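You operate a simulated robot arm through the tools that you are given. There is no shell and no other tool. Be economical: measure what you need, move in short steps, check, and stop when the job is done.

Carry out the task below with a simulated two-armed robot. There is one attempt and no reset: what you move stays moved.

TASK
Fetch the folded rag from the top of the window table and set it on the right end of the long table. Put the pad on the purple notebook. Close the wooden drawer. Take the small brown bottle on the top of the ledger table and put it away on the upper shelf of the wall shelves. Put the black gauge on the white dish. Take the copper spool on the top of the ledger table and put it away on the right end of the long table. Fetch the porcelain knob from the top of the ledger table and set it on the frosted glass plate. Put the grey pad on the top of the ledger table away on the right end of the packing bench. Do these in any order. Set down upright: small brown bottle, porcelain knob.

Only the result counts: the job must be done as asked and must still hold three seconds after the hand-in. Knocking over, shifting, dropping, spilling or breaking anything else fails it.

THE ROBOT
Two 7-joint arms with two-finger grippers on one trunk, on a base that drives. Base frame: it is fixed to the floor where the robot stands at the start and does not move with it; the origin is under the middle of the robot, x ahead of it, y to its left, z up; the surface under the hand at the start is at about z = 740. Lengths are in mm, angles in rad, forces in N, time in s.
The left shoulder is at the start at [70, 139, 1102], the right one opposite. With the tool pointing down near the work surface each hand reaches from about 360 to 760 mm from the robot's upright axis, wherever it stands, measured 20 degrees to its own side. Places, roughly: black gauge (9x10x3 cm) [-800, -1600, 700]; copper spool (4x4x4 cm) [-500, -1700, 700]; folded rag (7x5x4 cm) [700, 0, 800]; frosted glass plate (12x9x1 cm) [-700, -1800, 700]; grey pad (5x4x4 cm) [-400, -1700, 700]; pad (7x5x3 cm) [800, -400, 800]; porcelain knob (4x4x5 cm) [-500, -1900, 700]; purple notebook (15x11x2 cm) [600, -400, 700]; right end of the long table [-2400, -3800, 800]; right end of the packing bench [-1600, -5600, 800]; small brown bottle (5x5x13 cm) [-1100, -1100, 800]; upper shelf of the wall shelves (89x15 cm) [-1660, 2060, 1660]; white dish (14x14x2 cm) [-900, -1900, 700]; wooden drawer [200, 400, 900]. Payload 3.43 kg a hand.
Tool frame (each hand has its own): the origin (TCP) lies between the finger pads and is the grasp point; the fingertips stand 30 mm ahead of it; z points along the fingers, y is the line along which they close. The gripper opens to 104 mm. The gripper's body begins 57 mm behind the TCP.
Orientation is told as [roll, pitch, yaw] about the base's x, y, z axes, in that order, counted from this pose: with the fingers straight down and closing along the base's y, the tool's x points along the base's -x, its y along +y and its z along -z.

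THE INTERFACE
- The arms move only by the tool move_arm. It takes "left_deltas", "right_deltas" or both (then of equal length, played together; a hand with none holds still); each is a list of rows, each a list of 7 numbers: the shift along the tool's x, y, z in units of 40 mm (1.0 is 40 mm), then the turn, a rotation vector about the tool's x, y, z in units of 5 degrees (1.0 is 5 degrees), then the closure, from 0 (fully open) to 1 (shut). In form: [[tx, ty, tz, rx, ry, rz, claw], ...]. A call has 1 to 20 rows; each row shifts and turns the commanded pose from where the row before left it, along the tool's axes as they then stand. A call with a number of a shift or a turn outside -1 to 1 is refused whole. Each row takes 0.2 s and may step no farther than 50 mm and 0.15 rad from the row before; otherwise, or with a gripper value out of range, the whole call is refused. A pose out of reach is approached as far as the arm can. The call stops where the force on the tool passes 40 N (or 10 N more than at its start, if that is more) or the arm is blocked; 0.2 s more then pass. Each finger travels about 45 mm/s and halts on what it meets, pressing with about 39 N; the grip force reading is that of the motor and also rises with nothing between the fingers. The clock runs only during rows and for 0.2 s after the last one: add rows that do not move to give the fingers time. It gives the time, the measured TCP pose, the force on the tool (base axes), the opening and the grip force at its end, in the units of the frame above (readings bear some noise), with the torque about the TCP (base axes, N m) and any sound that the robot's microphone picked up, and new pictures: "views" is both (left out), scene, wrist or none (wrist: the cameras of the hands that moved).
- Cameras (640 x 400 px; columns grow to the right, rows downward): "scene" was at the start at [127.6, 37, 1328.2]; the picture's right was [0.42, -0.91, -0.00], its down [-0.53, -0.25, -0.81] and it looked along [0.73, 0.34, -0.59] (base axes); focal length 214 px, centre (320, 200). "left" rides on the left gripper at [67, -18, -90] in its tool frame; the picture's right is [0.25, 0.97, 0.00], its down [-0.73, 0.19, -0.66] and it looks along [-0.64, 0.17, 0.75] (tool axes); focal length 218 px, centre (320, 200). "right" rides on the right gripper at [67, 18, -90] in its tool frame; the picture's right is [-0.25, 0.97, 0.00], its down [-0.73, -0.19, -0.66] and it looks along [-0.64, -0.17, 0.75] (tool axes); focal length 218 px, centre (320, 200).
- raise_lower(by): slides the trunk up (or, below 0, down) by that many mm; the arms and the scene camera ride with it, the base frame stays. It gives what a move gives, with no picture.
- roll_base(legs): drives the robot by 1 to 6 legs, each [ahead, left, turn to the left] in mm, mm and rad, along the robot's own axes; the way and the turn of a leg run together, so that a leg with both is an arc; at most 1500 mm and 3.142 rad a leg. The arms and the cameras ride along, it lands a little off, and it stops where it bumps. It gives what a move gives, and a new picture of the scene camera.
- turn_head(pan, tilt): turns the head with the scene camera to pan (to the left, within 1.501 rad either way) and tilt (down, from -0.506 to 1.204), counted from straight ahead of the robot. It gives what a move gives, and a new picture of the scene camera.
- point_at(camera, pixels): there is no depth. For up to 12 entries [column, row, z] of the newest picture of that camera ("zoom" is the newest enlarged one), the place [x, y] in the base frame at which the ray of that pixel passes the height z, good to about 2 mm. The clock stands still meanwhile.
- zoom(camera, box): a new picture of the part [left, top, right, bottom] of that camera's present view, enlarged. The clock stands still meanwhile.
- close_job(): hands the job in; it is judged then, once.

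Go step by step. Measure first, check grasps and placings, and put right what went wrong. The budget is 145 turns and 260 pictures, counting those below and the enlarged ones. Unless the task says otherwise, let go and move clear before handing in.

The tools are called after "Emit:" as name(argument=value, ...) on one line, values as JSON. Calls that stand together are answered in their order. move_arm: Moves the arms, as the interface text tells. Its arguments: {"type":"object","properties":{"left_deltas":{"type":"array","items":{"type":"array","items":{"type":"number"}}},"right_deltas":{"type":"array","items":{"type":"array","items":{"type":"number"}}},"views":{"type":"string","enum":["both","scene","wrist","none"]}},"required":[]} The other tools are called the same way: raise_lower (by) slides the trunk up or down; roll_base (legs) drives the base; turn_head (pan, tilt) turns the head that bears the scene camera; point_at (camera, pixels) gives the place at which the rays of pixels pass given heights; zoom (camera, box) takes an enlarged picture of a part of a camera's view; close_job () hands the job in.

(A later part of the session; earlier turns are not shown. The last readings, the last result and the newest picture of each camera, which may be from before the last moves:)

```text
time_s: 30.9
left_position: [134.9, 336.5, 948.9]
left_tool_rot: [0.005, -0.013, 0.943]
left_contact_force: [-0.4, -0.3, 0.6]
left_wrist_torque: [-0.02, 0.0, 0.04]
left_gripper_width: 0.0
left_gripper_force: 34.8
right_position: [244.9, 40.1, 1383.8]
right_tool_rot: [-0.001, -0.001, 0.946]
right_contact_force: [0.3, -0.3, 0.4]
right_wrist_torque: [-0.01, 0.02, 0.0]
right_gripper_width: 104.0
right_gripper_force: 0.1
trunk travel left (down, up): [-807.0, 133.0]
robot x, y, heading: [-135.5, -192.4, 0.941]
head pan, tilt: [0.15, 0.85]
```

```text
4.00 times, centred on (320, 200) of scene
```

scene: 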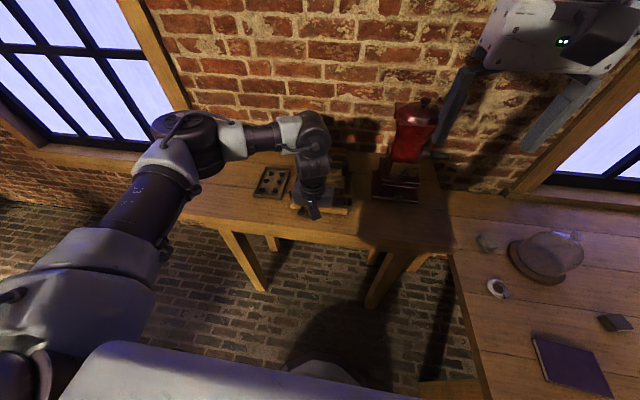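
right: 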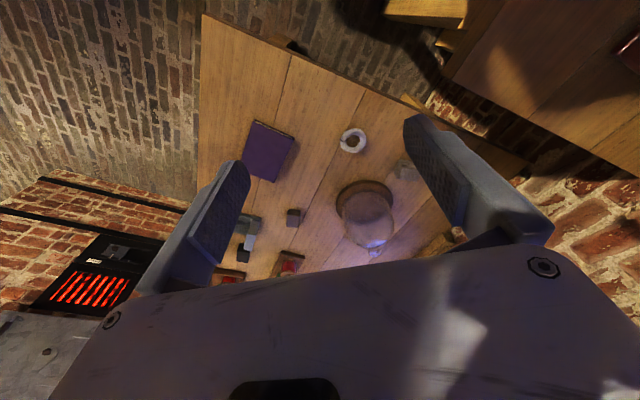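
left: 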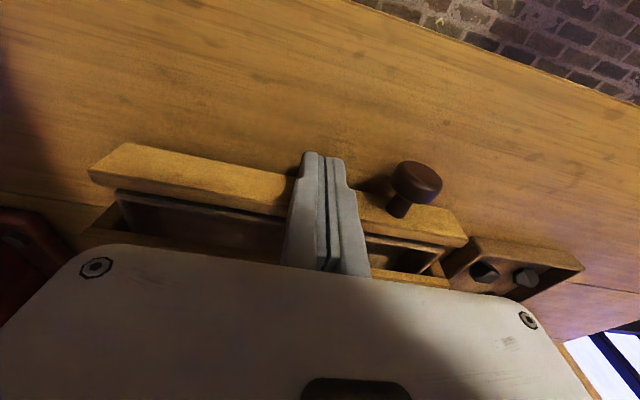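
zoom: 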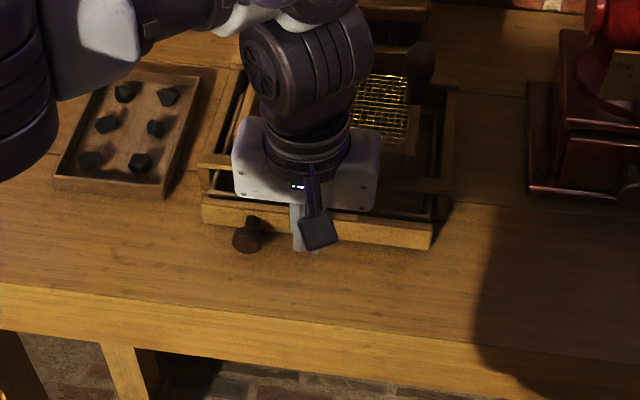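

The tip is at (or just on) the drawer front; I push on 30 mm and check.

Emit:
move_arm(left_deltas=[[-0.25, 0, 0, 0, 0, 0, 1], [-0.25, 0, 0, 0, 0, 0, 1], [-0.25, 0, 0, 0, 0, 0, 1], [0, 0, 0, 0, 0, 0, 1]], views="wrist")

Emit:
zoom(camera="scene", box=[240, 150, 400, 250])

```text
time_s: 31.9
left_position: [152.9, 359.5, 948.2]
left_tool_rot: [0.007, -0.014, 0.943]
left_contact_force: [-0.4, -0.5, -0.3]
left_wrist_torque: [-0.01, 0.0, -0.02]
left_gripper_width: 0.0
left_gripper_force: 34.5
right_position: [244.7, 40.8, 1385.0]
right_tool_rot: [-0.001, 0.0, 0.946]
right_contact_force: [-0.2, -0.3, 0.7]
right_wrist_torque: [0.04, -0.02, 0.01]
right_gripper_width: 104.0
right_gripper_force: 0.1
trunk travel left (down, up): [-807.0, 133.0]
robot x, y, heading: [-135.5, -192.4, 0.944]
head pan, tilt: [0.15, 0.85]
```

left: 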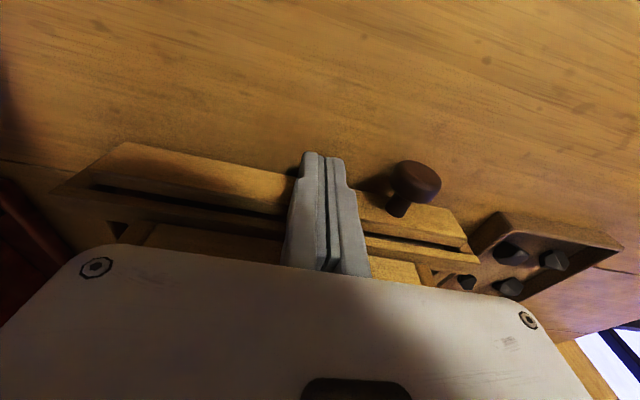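

```text
4.00 times, centred on (320, 200) of scene
```

zoom: 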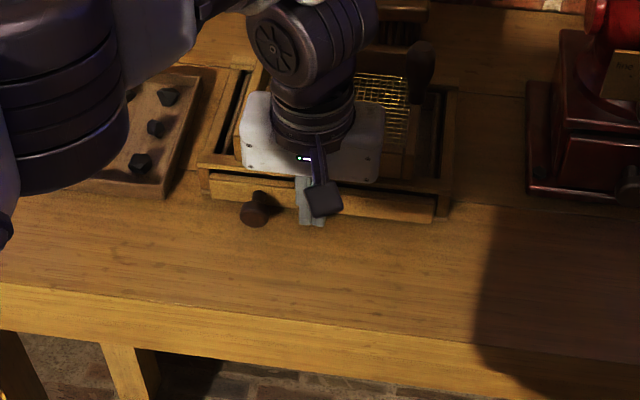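

Only a thin gap remains. I push in small increments.

Emit:
move_arm(left_deltas=[[-0.1, 0, 0, 0, 0, 0, 1], [-0.1, 0, 0, 0, 0, 0, 1], [0, 0, 0, 0, 0, 0, 1]], views="wrist")

```text
time_s: 32.6
left_position: [153.0, 361.0, 948.4]
left_tool_rot: [0.009, -0.008, 0.943]
left_contact_force: [-18.3, -27.1, -13.2]
left_wrist_torque: [-0.84, 0.21, -0.02]
left_gripper_width: 5.8
left_gripper_force: 34.4
right_position: [242.6, 36.3, 1385.9]
right_tool_rot: [0.0, -0.006, 0.946]
right_contact_force: [0.2, -0.3, 0.3]
right_wrist_torque: [-0.01, 0.01, 0.0]
right_gripper_width: 104.4
right_gripper_force: 0.0
trunk travel left (down, up): [-807.0, 133.0]
robot x, y, heading: [-135.8, -193.9, 0.939]
head pan, tilt: [0.15, 0.85]
```

left: 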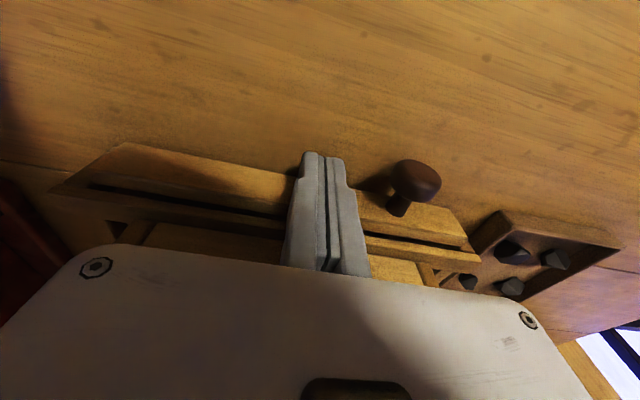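

Force rose to ~35 N: a stop was hit. I back off, rise, and inspect.

Emit:
move_arm(left_deltas=[[0.5, 0, 0, 0, 0, 0, 1], [1, 0, 0, 0, 0, 0, 1], [0.3, 0, -0.9, 0, 0, 0, 1], [0, 0, -1, 0, 0, 0, 1], [0, 0, -1, 0, 0, 0, 1], [0, 0, -1, 0, 0, 0, 1], [0, 0, -1, 0, 0, 0, 1]], views="wrist")

Emit:
zoom(camera="left", box=[120, 100, 480, 280])

Emit:
zoom(camera="scene", box=[240, 150, 400, 250])

```text
time_s: 34.2
left_position: [114.9, 304.3, 1144.3]
left_tool_rot: [0.007, -0.016, 0.945]
left_contact_force: [0.1, 0.3, 0.8]
left_wrist_torque: [-0.02, 0.02, -0.02]
left_gripper_width: 0.0
left_gripper_force: 35.0
right_position: [244.8, 39.8, 1384.5]
right_tool_rot: [-0.001, 0.001, 0.944]
right_contact_force: [-0.7, 0.0, -0.1]
right_wrist_torque: [-0.01, 0.0, -0.02]
right_gripper_width: 104.1
right_gripper_force: 0.1
trunk travel left (down, up): [-807.0, 133.0]
robot x, y, heading: [-131.4, -190.9, 0.945]
head pan, tilt: [0.15, 0.85]
```

left: 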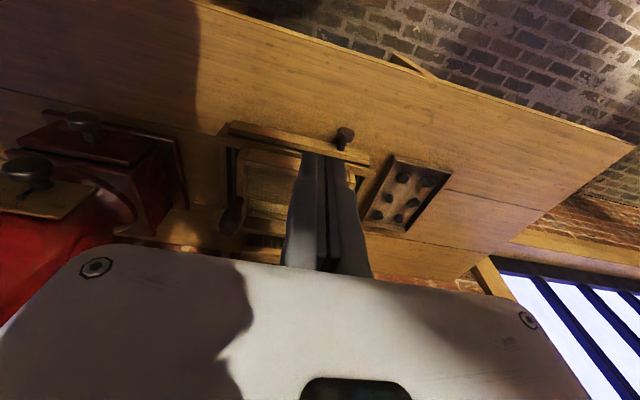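

```text
1.78 times, centred on (300, 190) of left
```

zoom: 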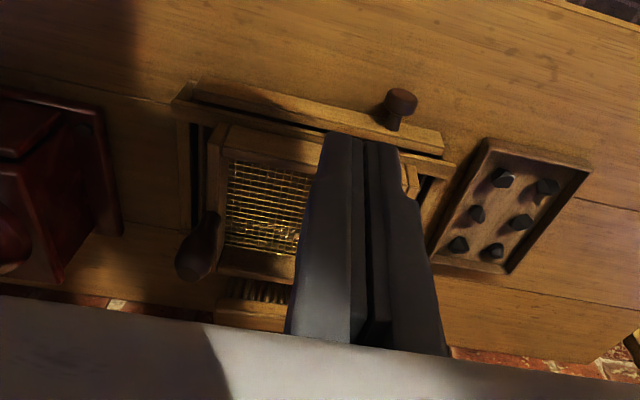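

```text
4.00 times, centred on (320, 200) of scene
```

zoom: 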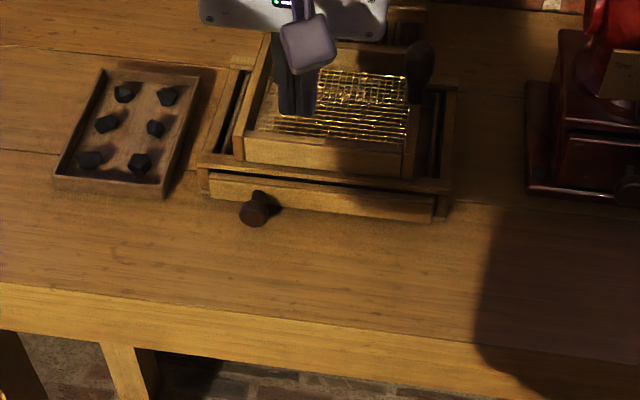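

The drawer stopped hard at the tip height with the box unmoved: it's closed. Next, I drive round to the long side of the window table for the pad.

Emit:
roll_base(legs=[[-210, 0, 0], [0, -695, 0]])

Emit:
turn_head(pan=-0.1, tilt=0.8)

```text
time_s: 39.4
left_position: [560.6, -278.6, 1143.4]
left_tool_rot: [0.006, -0.015, 0.944]
left_contact_force: [0.0, -0.9, 0.3]
left_wrist_torque: [0.0, -0.03, 0.0]
left_gripper_width: 0.0
left_gripper_force: 34.4
right_position: [689.5, -543.6, 1385.4]
right_tool_rot: [-0.002, 0.001, 0.945]
right_contact_force: [-0.9, 0.5, -1.0]
right_wrist_torque: [-0.04, 0.0, -0.02]
right_gripper_width: 103.9
right_gripper_force: 0.0
trunk travel left (down, up): [-807.0, 133.0]
robot x, y, heading: [312.5, -776.7, 0.941]
head pan, tilt: [0.15, 0.85]
```

scene: 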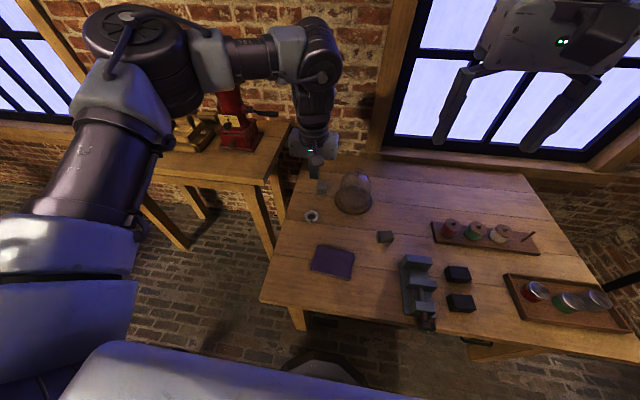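

```text
time_s: 40.1
left_position: [562.0, -278.0, 1144.1]
left_tool_rot: [0.008, -0.015, 0.944]
left_contact_force: [-0.4, 0.5, 0.0]
left_wrist_torque: [0.03, 0.0, 0.0]
left_gripper_width: 0.2
left_gripper_force: 34.5
right_position: [690.6, -544.0, 1385.7]
right_tool_rot: [0.001, 0.0, 0.944]
right_contact_force: [0.9, 0.1, -0.2]
right_wrist_torque: [-0.01, 0.01, -0.01]
right_gripper_width: 103.8
right_gripper_force: 0.1
trunk travel left (down, up): [-807.0, 133.0]
robot x, y, heading: [311.6, -779.1, 0.943]
head pan, tilt: [-0.099, 0.799]
```

scene: 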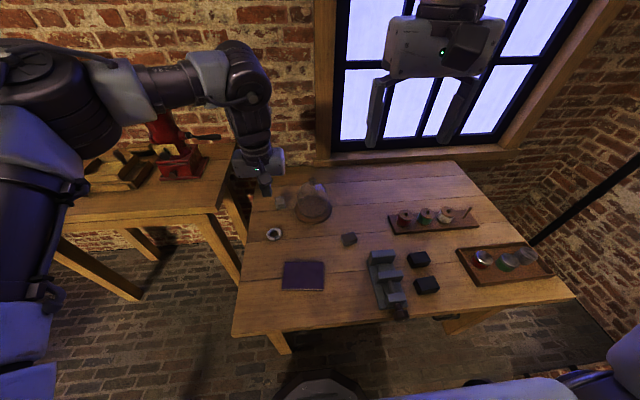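

Now I measure the pad (350,240) and notebook (304,276) from here and zoom.

Emit:
zoom(camera="scene", box=[240, 170, 440, 310])

Emit:
raise_lower(by=-200)

```text
2.86 times, centred on (340, 240) of scene
```

zoom: 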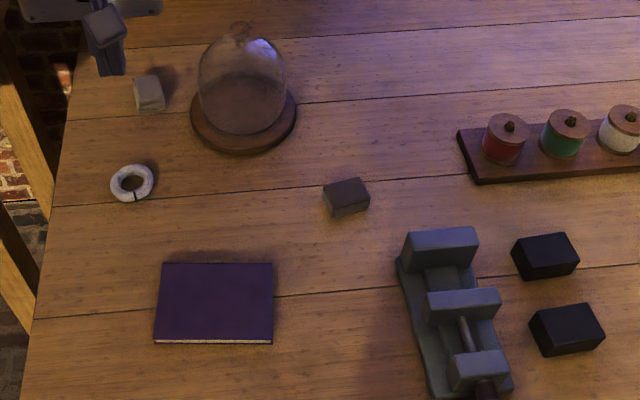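

```text
time_s: 42.3
left_position: [560.7, -279.3, 943.3]
left_tool_rot: [0.006, -0.015, 0.944]
left_contact_force: [0.3, -0.3, 0.3]
left_wrist_torque: [0.0, 0.02, -0.03]
left_gripper_width: 0.0
left_gripper_force: 35.1
right_position: [690.8, -543.3, 1185.3]
right_tool_rot: [0.0, 0.0, 0.945]
right_contact_force: [0.3, 0.1, -0.6]
right_wrist_torque: [0.01, 0.0, -0.03]
right_gripper_width: 104.0
right_gripper_force: 0.0
trunk travel left (down, up): [-607.0, 333.0]
robot x, y, heading: [308.7, -778.4, 0.948]
head pan, tilt: [-0.099, 0.799]
```

Emit:
point_at(camera="zoom", pixels=[[331, 217, 745], [369, 209, 745], [323, 189, 775], [359, 178, 775], [369, 196, 775], [331, 207, 775], [162, 263, 760], [272, 263, 760], [272, 340, 760], [155, 340, 760], [132, 184, 750], [132, 184, 800]])

Emit:
zoom(camera="scene", box=[180, 140, 500, 340])

```text
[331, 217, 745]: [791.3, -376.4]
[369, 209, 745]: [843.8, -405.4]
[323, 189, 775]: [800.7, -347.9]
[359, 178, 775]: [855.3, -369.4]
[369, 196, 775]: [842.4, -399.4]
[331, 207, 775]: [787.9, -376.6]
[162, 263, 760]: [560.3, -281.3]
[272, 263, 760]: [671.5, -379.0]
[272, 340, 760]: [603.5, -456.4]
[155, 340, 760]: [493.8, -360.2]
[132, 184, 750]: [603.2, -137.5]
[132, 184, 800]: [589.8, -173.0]
```

```text
2.00 times, centred on (340, 240) of scene
```

zoom: 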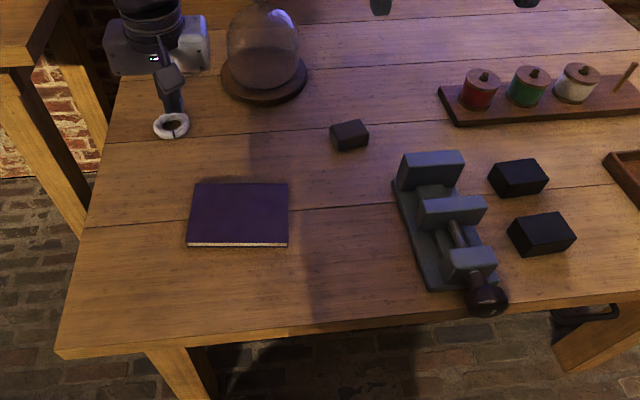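

The pad is ~59×33 mm, centre (821,-373), long axis at -21°; the notebook centre ≈(582,-369). I bring the right hand above the pad with yaw ≈1.20, and lift the left hand out of the way.

Emit:
move_arm(right_deltas=[[-0.9, 0, 0.8, 0, 0, 0, 0], [-0.9, 0, 0.8, 0, 0, 0, 0], [-0.9, 0, 0.8, 0, 0, 0, 0], [-0.9, -0.16, 0.8, 0, 0, 0, 0], [-0.9, 0, 0.8, 0, 0, 0, 0], [-0.87, 0, 0.8, 0, 0, 0, 0], [0, 0, 0.9, 0, 0, -0.75, 0], [0, 0, 0.9, 0, 0, -0.75, 0], [0, 0, 0.9, 0, 0, -0.75, 0], [0, 0, 0.6, 0, 0, -0.72, 0]], left_deltas=[[0, 0.5, -1, 0, 0, 0, 1], [0, 0.5, -1, 0, 0, 0, 1], [0, 0.5, -1, 0, 0, 0, 1], [0, 0.5, -1, 0, 0, 0, 1], [0, 0.5, 0, 0, 0, 0, 0], [0, 0.5, 0, 0, 0, 0, 0], [0, 0.5, 0, 0, 0, 0, 0], [0, 0.5, 0, 0, 0, 0, 0], [0, 0, 0, 0, 0, 0, 0], [0, 0, 0, 0, 0, 0, 0]])

```text
time_s: 44.5
left_position: [431.5, -188.3, 1104.1]
left_tool_rot: [0.006, -0.013, 0.943]
left_contact_force: [0.2, -0.1, 0.4]
left_wrist_torque: [0.02, -0.01, -0.02]
left_gripper_width: 103.9
left_gripper_force: 0.0
right_position: [822.6, -374.3, 859.5]
right_tool_rot: [0.0, 0.001, 1.203]
right_contact_force: [-0.4, -0.3, 0.8]
right_wrist_torque: [0.0, 0.01, 0.0]
right_gripper_width: 103.8
right_gripper_force: 0.0
trunk travel left (down, up): [-607.0, 333.0]
robot x, y, heading: [309.9, -776.7, 0.942]
head pan, tilt: [-0.099, 0.799]
```

scene: 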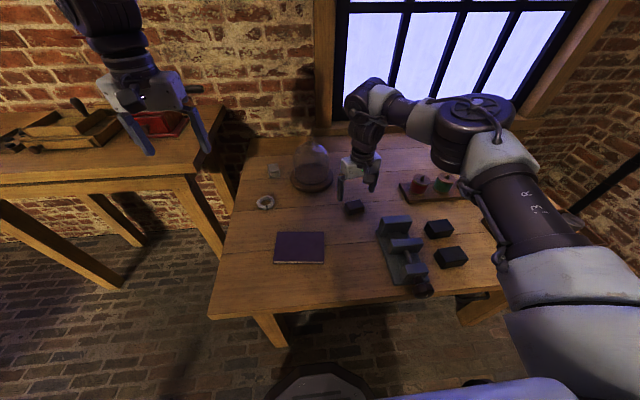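
right: 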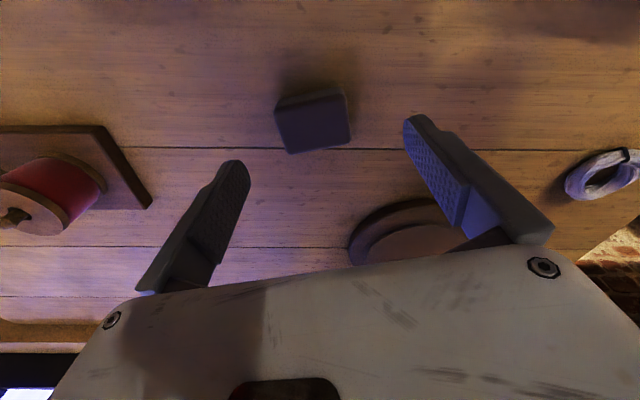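
left: 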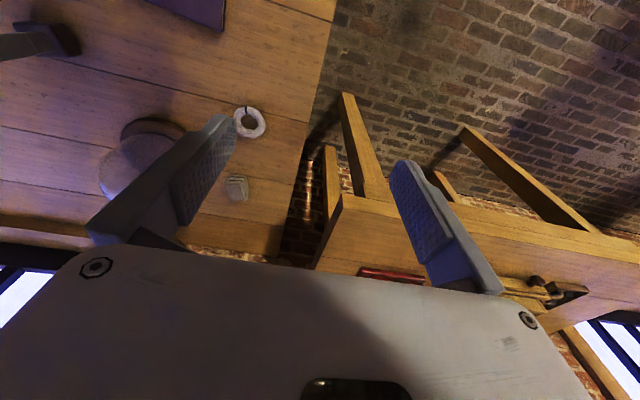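

Emit:
point_at(camera="right", pixels=[[276, 112, 770], [343, 95, 770], [351, 139, 770], [288, 154, 770], [276, 112, 755], [343, 95, 755], [351, 139, 755], [288, 154, 755]])

```text
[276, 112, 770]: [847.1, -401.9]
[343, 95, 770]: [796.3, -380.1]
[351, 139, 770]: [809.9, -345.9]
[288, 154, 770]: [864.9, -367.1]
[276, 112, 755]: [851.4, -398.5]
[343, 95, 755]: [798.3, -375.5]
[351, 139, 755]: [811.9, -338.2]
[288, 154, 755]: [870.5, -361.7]
```

Pad centre refines to ≈(827,-374). I descend to TCP z≈774 and grip.

Emit:
move_arm(right_deltas=[[0, -0.1, 0.7, 0, 0, 0, 0], [0, 0, 0.7, 0, 0, 0, 0], [0, 0, 0.5, 0, 0, 0, 0], [0, 0, 0.2, 0, 0, 0, 0], [0, 0, 0, 0, 0, 0, 1], [0, 0, 0, 0, 0, 0, 1], [0, 0, 0, 0, 0, 0, 1], [0, 0, 0, 0, 0, 0, 1], [0, 0, 0, 0, 0, 0, 1]], views="wrist")

```text
time_s: 46.5
left_position: [430.0, -187.5, 1105.0]
left_tool_rot: [0.008, -0.014, 0.945]
left_contact_force: [0.1, -0.5, -0.4]
left_wrist_torque: [0.02, -0.01, 0.01]
left_gripper_width: 103.9
left_gripper_force: 0.1
right_position: [826.3, -375.3, 776.1]
right_tool_rot: [0.002, -0.002, 1.205]
right_contact_force: [-0.4, 0.2, -0.3]
right_wrist_torque: [0.02, 0.0, -0.01]
right_gripper_width: 61.3
right_gripper_force: 39.5
trunk travel left (down, up): [-607.0, 333.0]
robot x, y, heading: [311.8, -777.1, 0.943]
head pan, tilt: [-0.099, 0.799]
```

right: 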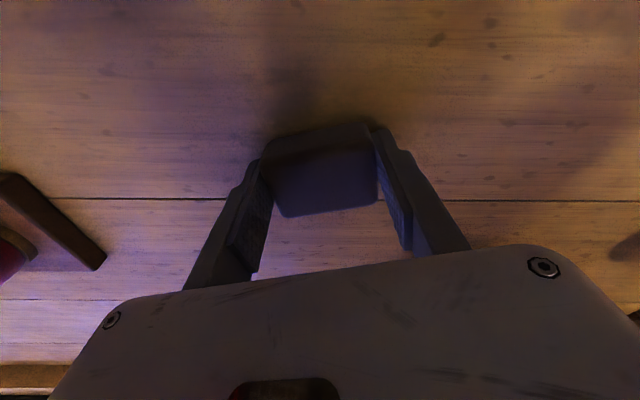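

Gripped at 61 mm. I lift and carry it above the notebook centre.

Emit:
move_arm(right_deltas=[[0, 0, -0.9, 0, 0, 0, 1], [0, 0, -0.9, 0, 0, 0, 1], [0.29, 0.82, 0, 0, 0, 0, 1], [0.29, 0.82, 0, 0, 0, 0, 1], [0.29, 0.82, 0, 0, 0, 0, 1], [0.29, 0.82, 0, 0, 0, 0, 1], [0.29, 0.82, 0, 0, 0, 0, 1], [0.29, 0.82, 0, 0, 0, 0, 1], [0.3, 0.83, 0, 0, 0, 0, 1], [0, 0, 0.5, 0, 0, 0, 1], [0, 0, 0.5, 0, 0, 0, 1]])

```text
time_s: 48.9
left_position: [431.0, -186.7, 1104.3]
left_tool_rot: [0.005, -0.014, 0.945]
left_contact_force: [0.8, -0.2, 0.4]
left_wrist_torque: [0.02, -0.03, 0.0]
left_gripper_width: 104.0
left_gripper_force: 0.0
right_position: [580.6, -368.4, 809.5]
right_tool_rot: [0.0, -0.001, 1.204]
right_contact_force: [-0.5, 0.3, -0.4]
right_wrist_torque: [0.02, 0.01, 0.02]
right_gripper_width: 61.0
right_gripper_force: 39.0
trunk travel left (down, up): [-607.0, 333.0]
robot x, y, heading: [307.6, -777.2, 0.946]
head pan, tilt: [-0.099, 0.799]
```

scene: 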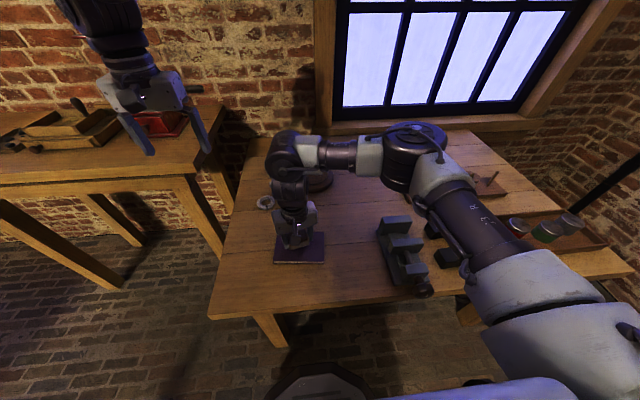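
right: 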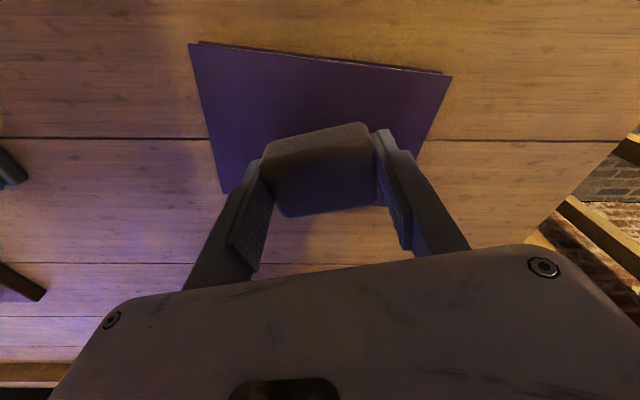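

Emit:
move_arm(right_deltas=[[0, 0, 0.15, 0, 0, 0, 1], [0, 0, 0.1, 0, 0, 0, 1], [0, 0, 0.06, 0, 0, 0, 1], [0, 0, 0, 0, 0, 0, 1]], views="wrist")

```text
time_s: 49.9
left_position: [431.5, -186.4, 1103.9]
left_tool_rot: [0.005, -0.014, 0.946]
left_contact_force: [0.2, -0.6, -0.1]
left_wrist_torque: [0.0, 0.02, -0.05]
left_gripper_width: 104.0
left_gripper_force: 0.0
right_position: [581.4, -368.7, 797.0]
right_tool_rot: [0.001, 0.0, 1.203]
right_contact_force: [1.2, -0.3, -0.3]
right_wrist_torque: [0.0, 0.01, 0.0]
right_gripper_width: 60.7
right_gripper_force: 39.2
trunk travel left (down, up): [-607.0, 333.0]
robot x, y, heading: [310.2, -772.7, 0.944]
head pan, tilt: [-0.099, 0.799]
```

right: 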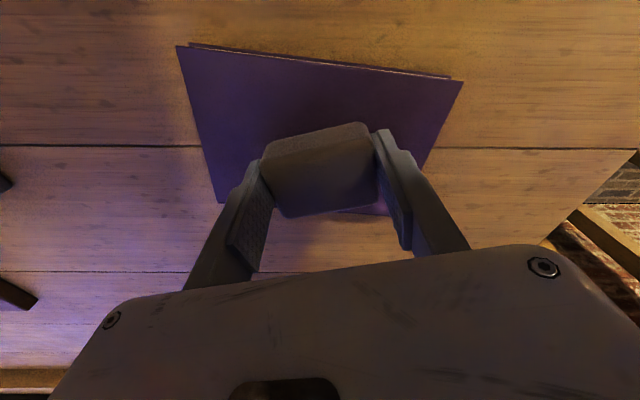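

Emit:
move_arm(right_deltas=[[0, 0, 0.06, 0, 0, 0, 1], [0, 0, 0.06, 0, 0, 0, 1], [0, 0, 0.06, 0, 0, 0, 1], [0, 0, 0, 0, 0, 0, 1]], views="none")

```text
time_s: 50.9
left_position: [430.6, -188.1, 1105.2]
left_tool_rot: [0.005, -0.015, 0.945]
left_contact_force: [0.5, 0.3, -0.1]
left_wrist_torque: [-0.02, -0.02, 0.01]
left_gripper_width: 103.9
left_gripper_force: 0.0
right_position: [581.4, -368.3, 790.2]
right_tool_rot: [0.002, -0.004, 1.201]
right_contact_force: [2.7, 0.2, 17.9]
right_wrist_torque: [-0.14, -0.06, -0.05]
right_gripper_width: 60.9
right_gripper_force: 39.5
trunk travel left (down, up): [-607.0, 333.0]
robot x, y, heading: [308.5, -775.0, 0.945]
head pan, tilt: [-0.099, 0.799]
```

Contact at z 790. I release and lift.

Emit:
move_arm(right_deltas=[[0, 0, -0.05, 0, 0, 0, 1], [0, 0, 0, 0, 0, 0, 0.6], [0, 0, 0, 0, 0, 0, 0.2], [0, 0, 0, 0, 0, 0, 0], [0, 0, 0, 0, 0, 0, 0], [0, 0, -0.5, 0, 0, 0, 0], [0, 0, -1, 0, 0, 0, 0], [0, 0, -1, 0, 0, 0, 0], [0, 0, -1, 0, 0, 0, 0], [0, 0, -1, 0, 0, 0, 0], [0, 0, -1, 0, 0, 0, 0]], views="wrist")

```text
time_s: 53.3
left_position: [430.6, -187.9, 1105.3]
left_tool_rot: [0.005, -0.016, 0.944]
left_contact_force: [-0.1, -0.8, -1.0]
left_wrist_torque: [0.01, -0.03, -0.02]
left_gripper_width: 104.0
left_gripper_force: 0.0
right_position: [581.5, -369.8, 1011.9]
right_tool_rot: [-0.001, 0.0, 1.206]
right_contact_force: [-0.3, -1.1, -0.3]
right_wrist_torque: [-0.02, -0.04, 0.0]
right_gripper_width: 104.0
right_gripper_force: 0.1
trunk travel left (down, up): [-607.0, 333.0]
robot x, y, heading: [310.9, -777.4, 0.944]
head pan, tilt: [-0.099, 0.799]
```

right: 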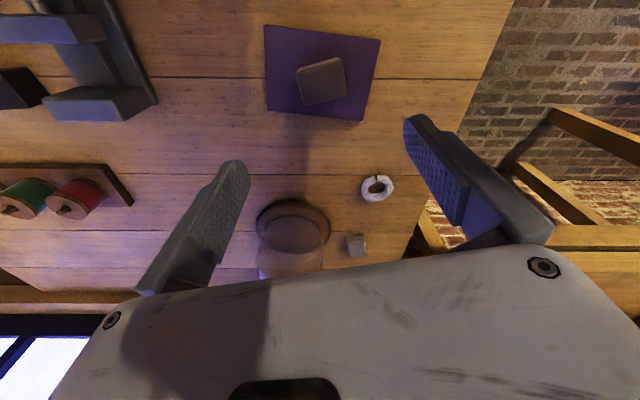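

The pad rests on the notebook centre. Next the rag: I tuck the hands high, then drive to the table's near end.

Emit:
move_arm(left_deltas=[[0.62, -0.57, -0.82, 0, 0, 0, 0], [0.62, -0.57, -0.82, 0, 0, 0, 0], [0.62, -0.57, -0.82, 0, 0, 0, 0], [0.62, -0.57, -0.82, 0, 0, 0, 0], [0.62, -0.57, -0.82, 0, 0, 0, 0], [0.62, -0.57, -0.82, 0, 0, 0, 0]], right_deltas=[[0, 0, -0.8, 0, 0, 0, 0], [0, 0, -0.8, 0, 0, 0, 0], [0, 0, -0.8, 0, 0, 0, 0], [0, 0, -0.8, 0, 0, 0, 0], [0, 0, 0, 0, 0, 0, 0], [0, 0, 0, 0, 0, 0, 0]], views="none")

Emit:
roll_base(legs=[[0, 591, 0], [0, 0, -0.565]])

```text
time_s: 54.5
left_position: [447.0, -348.2, 1260.4]
left_tool_rot: [0.014, -0.016, 0.962]
left_contact_force: [-1.7, -0.1, 0.7]
left_wrist_torque: [-0.04, -0.27, -0.09]
left_gripper_width: 103.7
left_gripper_force: 0.1
left hand out of reach, approached as far as the arm can: row 6
right_position: [584.6, -372.0, 1143.9]
right_tool_rot: [0.009, -0.007, 1.199]
right_contact_force: [0.6, 0.4, 0.1]
right_wrist_torque: [-0.01, 0.03, -0.01]
right_gripper_width: 103.8
right_gripper_force: 0.0
trunk travel left (down, up): [-607.0, 333.0]
robot x, y, heading: [311.4, -776.9, 0.944]
head pan, tilt: [-0.099, 0.799]
stopped in row 6 (left hand): the force on the tool passed its limit at 67 N (the readings are from after the stop); the commanded pose is now the measured one
```

```text
time_s: 59.4
left_position: [177.9, -138.4, 1260.1]
left_tool_rot: [0.012, -0.012, 0.398]
left_contact_force: [-1.5, 5.5, -0.6]
left_wrist_torque: [-0.55, -0.2, -0.09]
left_gripper_width: 103.9
left_gripper_force: 0.0
right_position: [280.7, -231.7, 1142.7]
right_tool_rot: [0.007, -0.007, 0.636]
right_contact_force: [-0.3, 0.2, -0.9]
right_wrist_torque: [0.01, 0.01, -0.02]
right_gripper_width: 104.1
right_gripper_force: 0.1
trunk travel left (down, up): [-607.0, 333.0]
robot x, y, heading: [-164.2, -428.8, 0.38]
head pan, tilt: [-0.099, 0.799]
```

scene: 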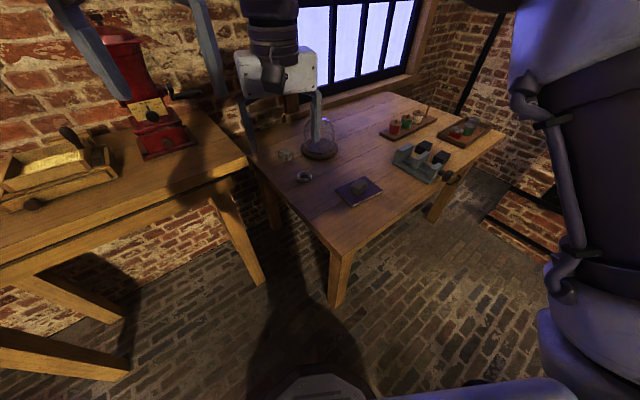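

The arms touched lightly on tucking; I separate the hands, then continue to the near end of the table.

Emit:
move_arm(left_deltas=[[0, 0.4, 0, 0, 0, 0, 0], [0, 0.2, 0, 0, 0, 0, 0]], right_deltas=[[0, -0.9, 0, 0, 0, 0, 0], [0, -0.9, 0, 0, 0, 0, 0]], views="none")

Emit:
roll_base(legs=[[331, 213, 0]])

Emit:
turn_head(pan=-0.15, tilt=0.75)

```text
time_s: 60.0
left_position: [168.6, -116.5, 1259.0]
left_tool_rot: [0.014, -0.014, 0.396]
left_contact_force: [0.3, -0.6, 0.5]
left_wrist_torque: [0.06, 0.02, 0.03]
left_gripper_width: 104.0
left_gripper_force: 0.1
right_position: [326.6, -290.8, 1143.2]
right_tool_rot: [0.009, -0.007, 0.637]
right_contact_force: [-0.2, -0.1, 0.1]
right_wrist_torque: [0.01, -0.01, -0.03]
right_gripper_width: 103.9
right_gripper_force: 0.1
trunk travel left (down, up): [-607.0, 333.0]
robot x, y, heading: [-165.7, -432.4, 0.381]
head pan, tilt: [-0.099, 0.799]
```

```text
time_s: 62.5
left_position: [396.5, 207.3, 1258.6]
left_tool_rot: [0.012, -0.018, 0.397]
left_contact_force: [0.0, -0.8, 0.0]
left_wrist_torque: [0.0, 0.0, 0.01]
left_gripper_width: 103.7
left_gripper_force: 0.0
right_position: [552.3, 33.7, 1142.6]
right_tool_rot: [0.007, -0.009, 0.638]
right_contact_force: [-0.1, 0.2, -0.4]
right_wrist_torque: [0.0, 0.01, 0.01]
right_gripper_width: 103.9
right_gripper_force: 0.1
trunk travel left (down, up): [-607.0, 333.0]
robot x, y, heading: [67.2, -111.3, 0.385]
head pan, tilt: [-0.099, 0.799]
```

scene: 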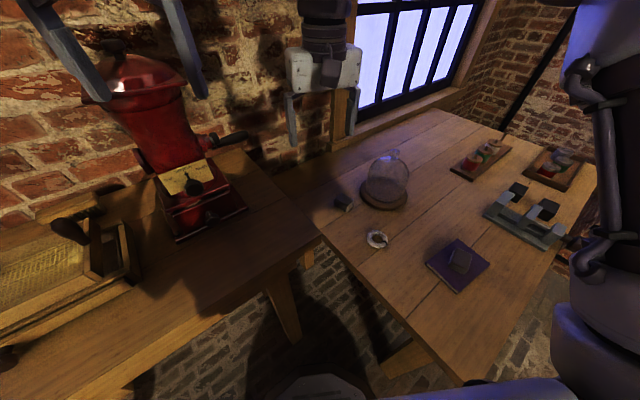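

```text
time_s: 63.1
left_position: [396.6, 208.4, 1259.1]
left_tool_rot: [0.013, -0.014, 0.398]
left_contact_force: [-0.2, 0.8, -0.6]
left_wrist_torque: [-0.03, 0.0, -0.03]
left_gripper_width: 104.0
left_gripper_force: 0.1
right_position: [552.7, 34.4, 1142.1]
right_tool_rot: [0.007, -0.007, 0.637]
right_contact_force: [-0.3, -0.3, 0.3]
right_wrist_torque: [-0.01, -0.01, 0.0]
right_gripper_width: 104.0
right_gripper_force: 0.0
trunk travel left (down, up): [-607.0, 333.0]
robot x, y, heading: [62.5, -109.9, 0.376]
head pan, tilt: [-0.15, 0.75]
```

scene: 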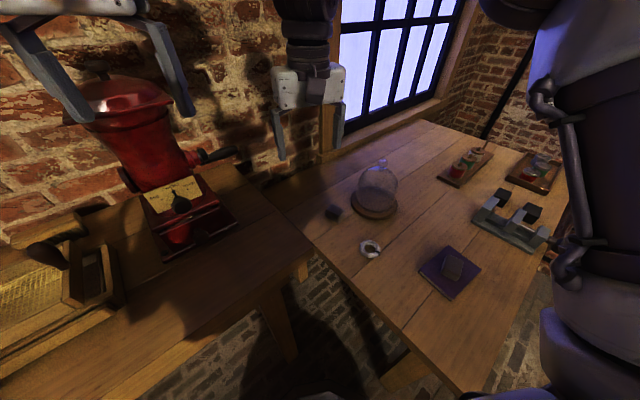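

Emit:
zoom(camera="scene", box=[280, 170, 400, 260])

Emit:
zoom(camera="right", box=[200, 50, 440, 200])

```text
4.44 times, centred on (340, 215) of scene
```

zoom: 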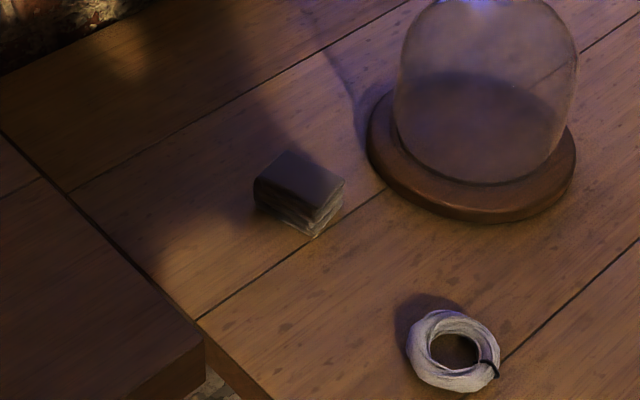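

```text
2.67 times, centred on (320, 125) of right
```

zoom: 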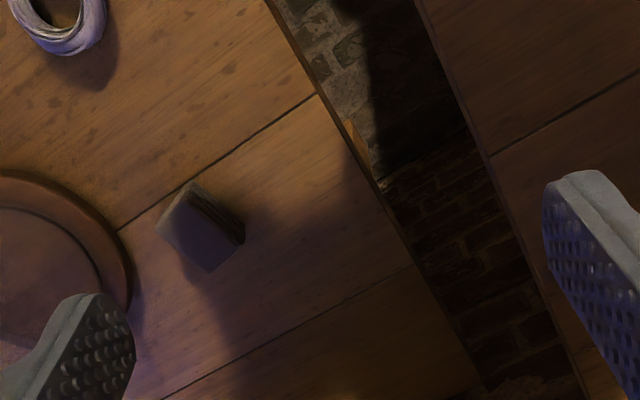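

Emit:
point_at(camera="zoom", pixels=[[190, 184, 770], [157, 228, 770], [209, 272, 770], [240, 236, 770], [245, 238, 742], [193, 182, 742]])

Emit:
point_at(camera="scene", pixels=[[326, 212, 770], [334, 204, 770], [345, 211, 770], [338, 220, 770]])

```text
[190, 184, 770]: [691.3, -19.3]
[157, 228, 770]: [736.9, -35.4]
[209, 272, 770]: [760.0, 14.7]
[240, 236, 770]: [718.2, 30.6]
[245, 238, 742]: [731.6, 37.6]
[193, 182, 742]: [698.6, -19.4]
```

```text
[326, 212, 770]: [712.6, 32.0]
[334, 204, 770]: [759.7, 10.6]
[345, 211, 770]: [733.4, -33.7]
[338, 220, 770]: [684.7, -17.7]
```

The rag centre is ≈(725,-2), about 48×55 mm, 30 high. I move the right hand above it with yaw ≈1.24.

Emit:
move_arm(right_deltas=[[-0.58, -0.66, 0.5, 0, 0, 0, 0], [-0.58, -0.66, 0.5, 0, 0, 0, 0], [-0.58, -0.66, 0.5, 0, 0, 0, 0], [-0.58, -0.66, 0.5, 0, 0, 0, 0], [-0.6, -0.66, 0.5, 0, 0, 0, 0], [0, 0, 0.95, 0, 0, -1.38, 0], [0, 0, 0.95, 0, 0, -1.38, 0], [0, 0, 0.95, 0, 0, -1.38, 0], [0, 0, 0.95, 0, 0, -1.38, 0], [0, 0, 0.95, 0, 0, -1.38, 0]], views="wrist")

```text
refused: -1.38 is not a number from -1 to 1
```

Emit:
move_arm(right_deltas=[[-0.58, -0.66, 0.5, 0, 0, 0, 0], [-0.58, -0.66, 0.5, 0, 0, 0, 0], [-0.58, -0.66, 0.5, 0, 0, 0, 0], [-0.58, -0.66, 0.5, 0, 0, 0, 0], [-0.6, -0.66, 0.5, 0, 0, 0, 0], [0, 0, 0.68, 0, 0, -0.98, 0], [0, 0, 0.68, 0, 0, -0.98, 0], [0, 0, 0.68, 0, 0, -0.98, 0], [0, 0, 0.68, 0, 0, -0.98, 0], [0, 0, 0.68, 0, 0, -0.98, 0], [0, 0, 0.68, 0, 0, -0.98, 0], [0, 0, 0.68, 0, 0, -0.98, 0]], views="wrist")

```text
time_s: 65.7
left_position: [397.6, 208.1, 1259.0]
left_tool_rot: [0.012, -0.015, 0.398]
left_contact_force: [0.0, 0.2, 0.5]
left_wrist_torque: [0.03, 0.02, 0.0]
left_gripper_width: 103.9
left_gripper_force: 0.1
right_position: [704.0, -0.7, 852.7]
right_tool_rot: [0.003, -0.012, 1.237]
right_contact_force: [0.2, 0.0, -0.2]
right_wrist_torque: [0.01, 0.02, -0.01]
right_gripper_width: 104.2
right_gripper_force: 0.1
right hand out of reach, approached as far as the arm can: row 5
trunk travel left (down, up): [-607.0, 333.0]
robot x, y, heading: [63.0, -107.7, 0.375]
head pan, tilt: [-0.15, 0.75]
```

right: 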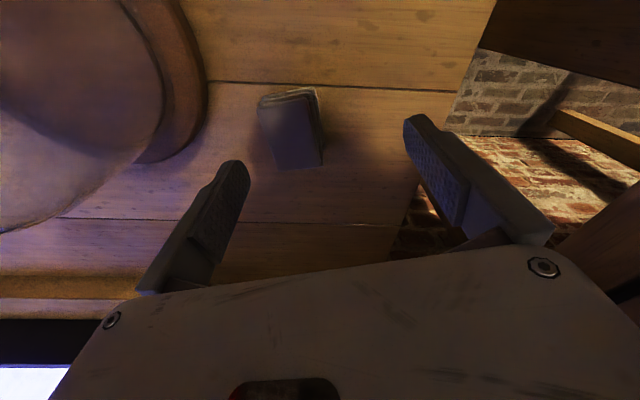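

Emit:
point_at(camera="right", pixels=[[257, 103, 772], [316, 92, 772], [322, 163, 772], [277, 170, 772], [318, 92, 745]])

Emit:
zoom(camera="right", box=[220, 60, 380, 200])

```text
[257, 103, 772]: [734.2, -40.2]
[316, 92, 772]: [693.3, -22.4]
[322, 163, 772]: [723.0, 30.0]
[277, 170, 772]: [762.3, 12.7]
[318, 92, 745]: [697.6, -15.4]
```

```text
2.86 times, centred on (300, 130) of right
```

zoom: 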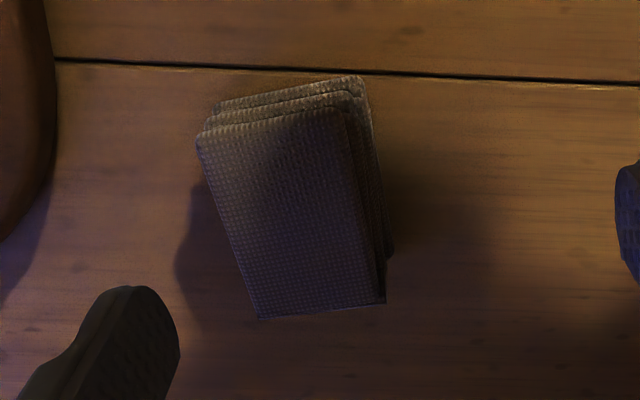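

Emit:
move_arm(right_deltas=[[-0.12, -0.57, 0.3, 0, 0, 0, 0], [0, 0, 0.6, 0, 0, 0, 0], [0, 0, 0.6, 0, 0, 0, 0], [0, 0, 0.4, 0, 0, 0, 0], [0, 0, 0, 0, 0, 0, 0], [0, 0, 0, 0, 0, 0, 1], [0, 0, 0, 0, 0, 0, 1], [0, 0, 0, 0, 0, 0, 1], [0, 0, 0, 0, 0, 0, 1], [0, 0, 0, 0, 0, 0, 1], [0, 0, 0, 0, 0, 0, 1]], views="wrist")

```text
time_s: 68.1
left_position: [395.8, 207.9, 1259.4]
left_tool_rot: [0.011, -0.013, 0.398]
left_contact_force: [-0.6, -0.2, 0.1]
left_wrist_torque: [0.02, 0.02, -0.02]
left_gripper_width: 104.1
left_gripper_force: 0.2
right_position: [729.5, -2.4, 778.9]
right_tool_rot: [0.0, -0.009, 1.236]
right_contact_force: [-0.4, 0.3, -0.4]
right_wrist_torque: [0.01, 0.01, -0.01]
right_gripper_width: 49.0
right_gripper_force: 39.0
trunk travel left (down, up): [-607.0, 333.0]
robot x, y, heading: [60.6, -105.4, 0.377]
head pan, tilt: [-0.15, 0.75]
```

right: 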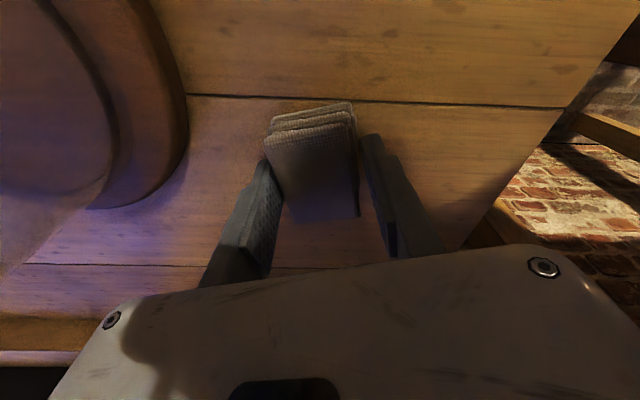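

Emit:
move_arm(right_deltas=[[0, 0, -0.5, 0, 0, 0, 1], [0, 0, -0.7, 0, 0, 0, 1], [0, 0, -1, 0, 0, 0, 1], [0, 0, -1, 0, 0, 0, 1]], views="wrist")

```text
time_s: 69.1
left_position: [394.4, 208.3, 1259.3]
left_tool_rot: [0.013, -0.016, 0.399]
left_contact_force: [-0.1, 0.5, 0.9]
left_wrist_torque: [0.02, -0.01, 0.0]
left_gripper_width: 104.0
left_gripper_force: 0.1
right_position: [727.2, -4.9, 906.0]
right_tool_rot: [0.001, -0.012, 1.235]
right_contact_force: [0.9, -0.5, 0.0]
right_wrist_torque: [-0.02, 0.01, -0.02]
right_gripper_width: 48.7
right_gripper_force: 39.2
trunk travel left (down, up): [-607.0, 333.0]
robot x, y, heading: [66.1, -105.7, 0.385]
head pan, tilt: [-0.15, 0.75]
```

right: 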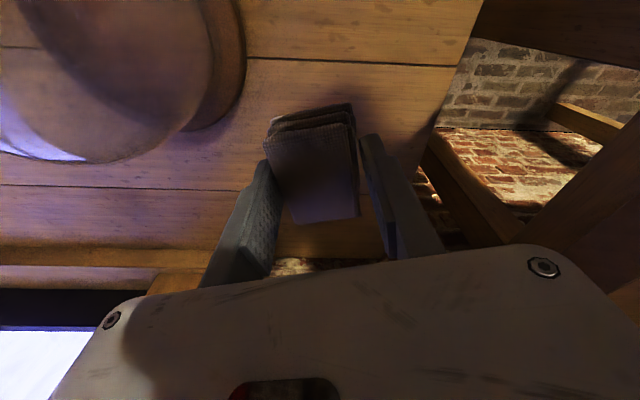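

The rag is held (48.7 mm). I raise it, back away, then turn toward the ledger table.

Emit:
move_arm(right_deltas=[[0.3, 0, -0.9, 0, 0, 0, 1], [0.3, 0, -0.9, 0, 0, 0, 1], [0.3, 0, -0.9, 0, 0, 0, 1], [0.3, 0, -0.9, 0, 0, 0, 1], [0.3, 0, -0.9, 0, 0, 0, 1]], views="none")

Emit:
roll_base(legs=[[-295, -188, 0], [0, 0, -2.57], [200, 0, 0]])

Emit:
turn_head(pan=0.2, tilt=0.45)

```text
time_s: 70.3
left_position: [395.2, 207.9, 1258.9]
left_tool_rot: [0.01, -0.015, 0.399]
left_contact_force: [-0.4, -1.2, 0.0]
left_wrist_torque: [-0.01, -0.02, 0.03]
left_gripper_width: 104.2
left_gripper_force: 0.0
right_position: [707.8, -62.6, 1086.3]
right_tool_rot: [-0.001, -0.011, 1.235]
right_contact_force: [0.3, -0.4, -0.7]
right_wrist_torque: [0.0, -0.04, 0.03]
right_gripper_width: 48.5
right_gripper_force: 38.7
trunk travel left (down, up): [-607.0, 333.0]
robot x, y, heading: [62.4, -110.6, 0.38]
head pan, tilt: [-0.15, 0.75]
```

```text
time_s: 79.9
left_position: [-383.5, -996.8, 1260.0]
left_tool_rot: [0.013, -0.016, -2.198]
left_contact_force: [0.1, 0.9, -0.4]
left_wrist_torque: [0.03, -0.02, -0.03]
left_gripper_width: 103.9
left_gripper_force: 0.0
right_position: [-792.7, -927.2, 1085.3]
right_tool_rot: [0.001, -0.012, -1.359]
right_contact_force: [0.0, -0.2, 0.1]
right_wrist_torque: [0.0, -0.01, 0.0]
right_gripper_width: 46.7
right_gripper_force: 39.3
trunk travel left (down, up): [-607.0, 333.0]
robot x, y, heading: [-266.1, -554.0, -2.213]
head pan, tilt: [-0.15, 0.75]
```

scene: 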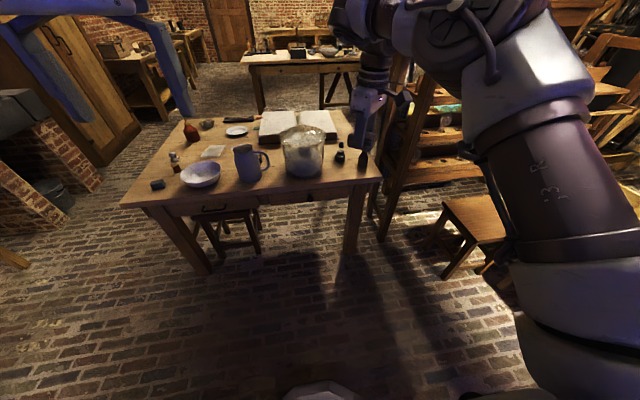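

```text
time_s: 80.8
left_position: [-384.3, -998.2, 1260.4]
left_tool_rot: [0.014, -0.015, -2.199]
left_contact_force: [0.3, -0.2, -0.4]
left_wrist_torque: [0.0, -0.02, 0.02]
left_gripper_width: 104.1
left_gripper_force: 0.1
right_position: [-794.2, -929.1, 1085.6]
right_tool_rot: [0.002, -0.01, -1.359]
right_contact_force: [0.3, 0.3, -1.3]
right_wrist_torque: [0.0, 0.03, 0.01]
right_gripper_width: 46.6
right_gripper_force: 38.4
trunk travel left (down, up): [-607.0, 333.0]
robot x, y, heading: [-261.8, -554.9, -2.215]
head pan, tilt: [0.201, 0.45]
```

scene: 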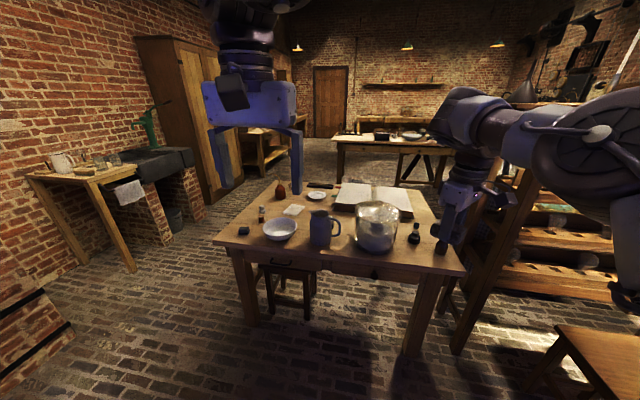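

The ledger table is ahead. I zoom on it, and check the rag since the grip width drifted to 46.6.

Emit:
zoom(camera="scene", box=[200, 160, 480, 280])

Emit:
zoom(camera="right", box=[0, 0, 640, 400])

```text
2.29 times, centred on (340, 220) of scene
```

zoom: 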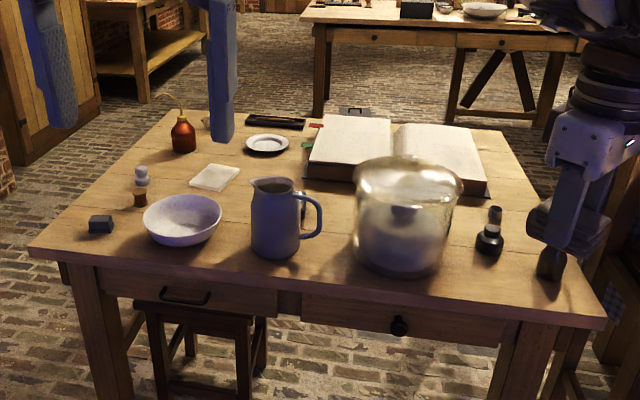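

```text
1.00 times, centred on (320, 200) of right (not enlarged: the box is as wide or as high as the picture)
```

zoom: 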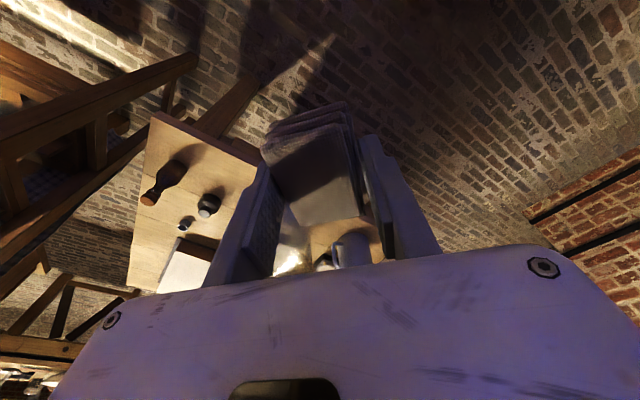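

Emit:
zoom(camera="scene", box=[320, 180, 440, 260])

Emit:
point_at(camera="scene", pixels=[[244, 231, 750], [261, 218, 750], [262, 209, 750], [294, 210, 745], [316, 196, 745], [376, 245, 740], [355, 181, 745], [320, 243, 740], [440, 250, 750], [213, 240, 740], [464, 270, 740], [274, 183, 740]])

```text
5.00 times, centred on (380, 220) of scene
```

zoom: 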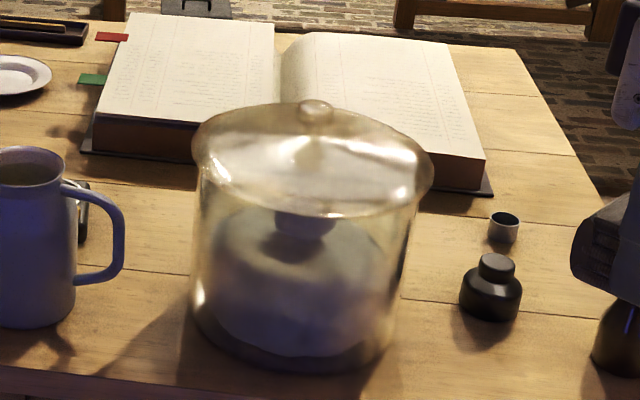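

```text
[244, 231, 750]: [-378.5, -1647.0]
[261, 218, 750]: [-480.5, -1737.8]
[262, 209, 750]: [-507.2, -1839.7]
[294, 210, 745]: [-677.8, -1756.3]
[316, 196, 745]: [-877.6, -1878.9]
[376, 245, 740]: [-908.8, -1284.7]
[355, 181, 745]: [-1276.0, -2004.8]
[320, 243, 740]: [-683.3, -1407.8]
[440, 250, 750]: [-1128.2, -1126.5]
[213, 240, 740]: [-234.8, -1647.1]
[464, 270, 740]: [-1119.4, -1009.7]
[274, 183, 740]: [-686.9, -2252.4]
```

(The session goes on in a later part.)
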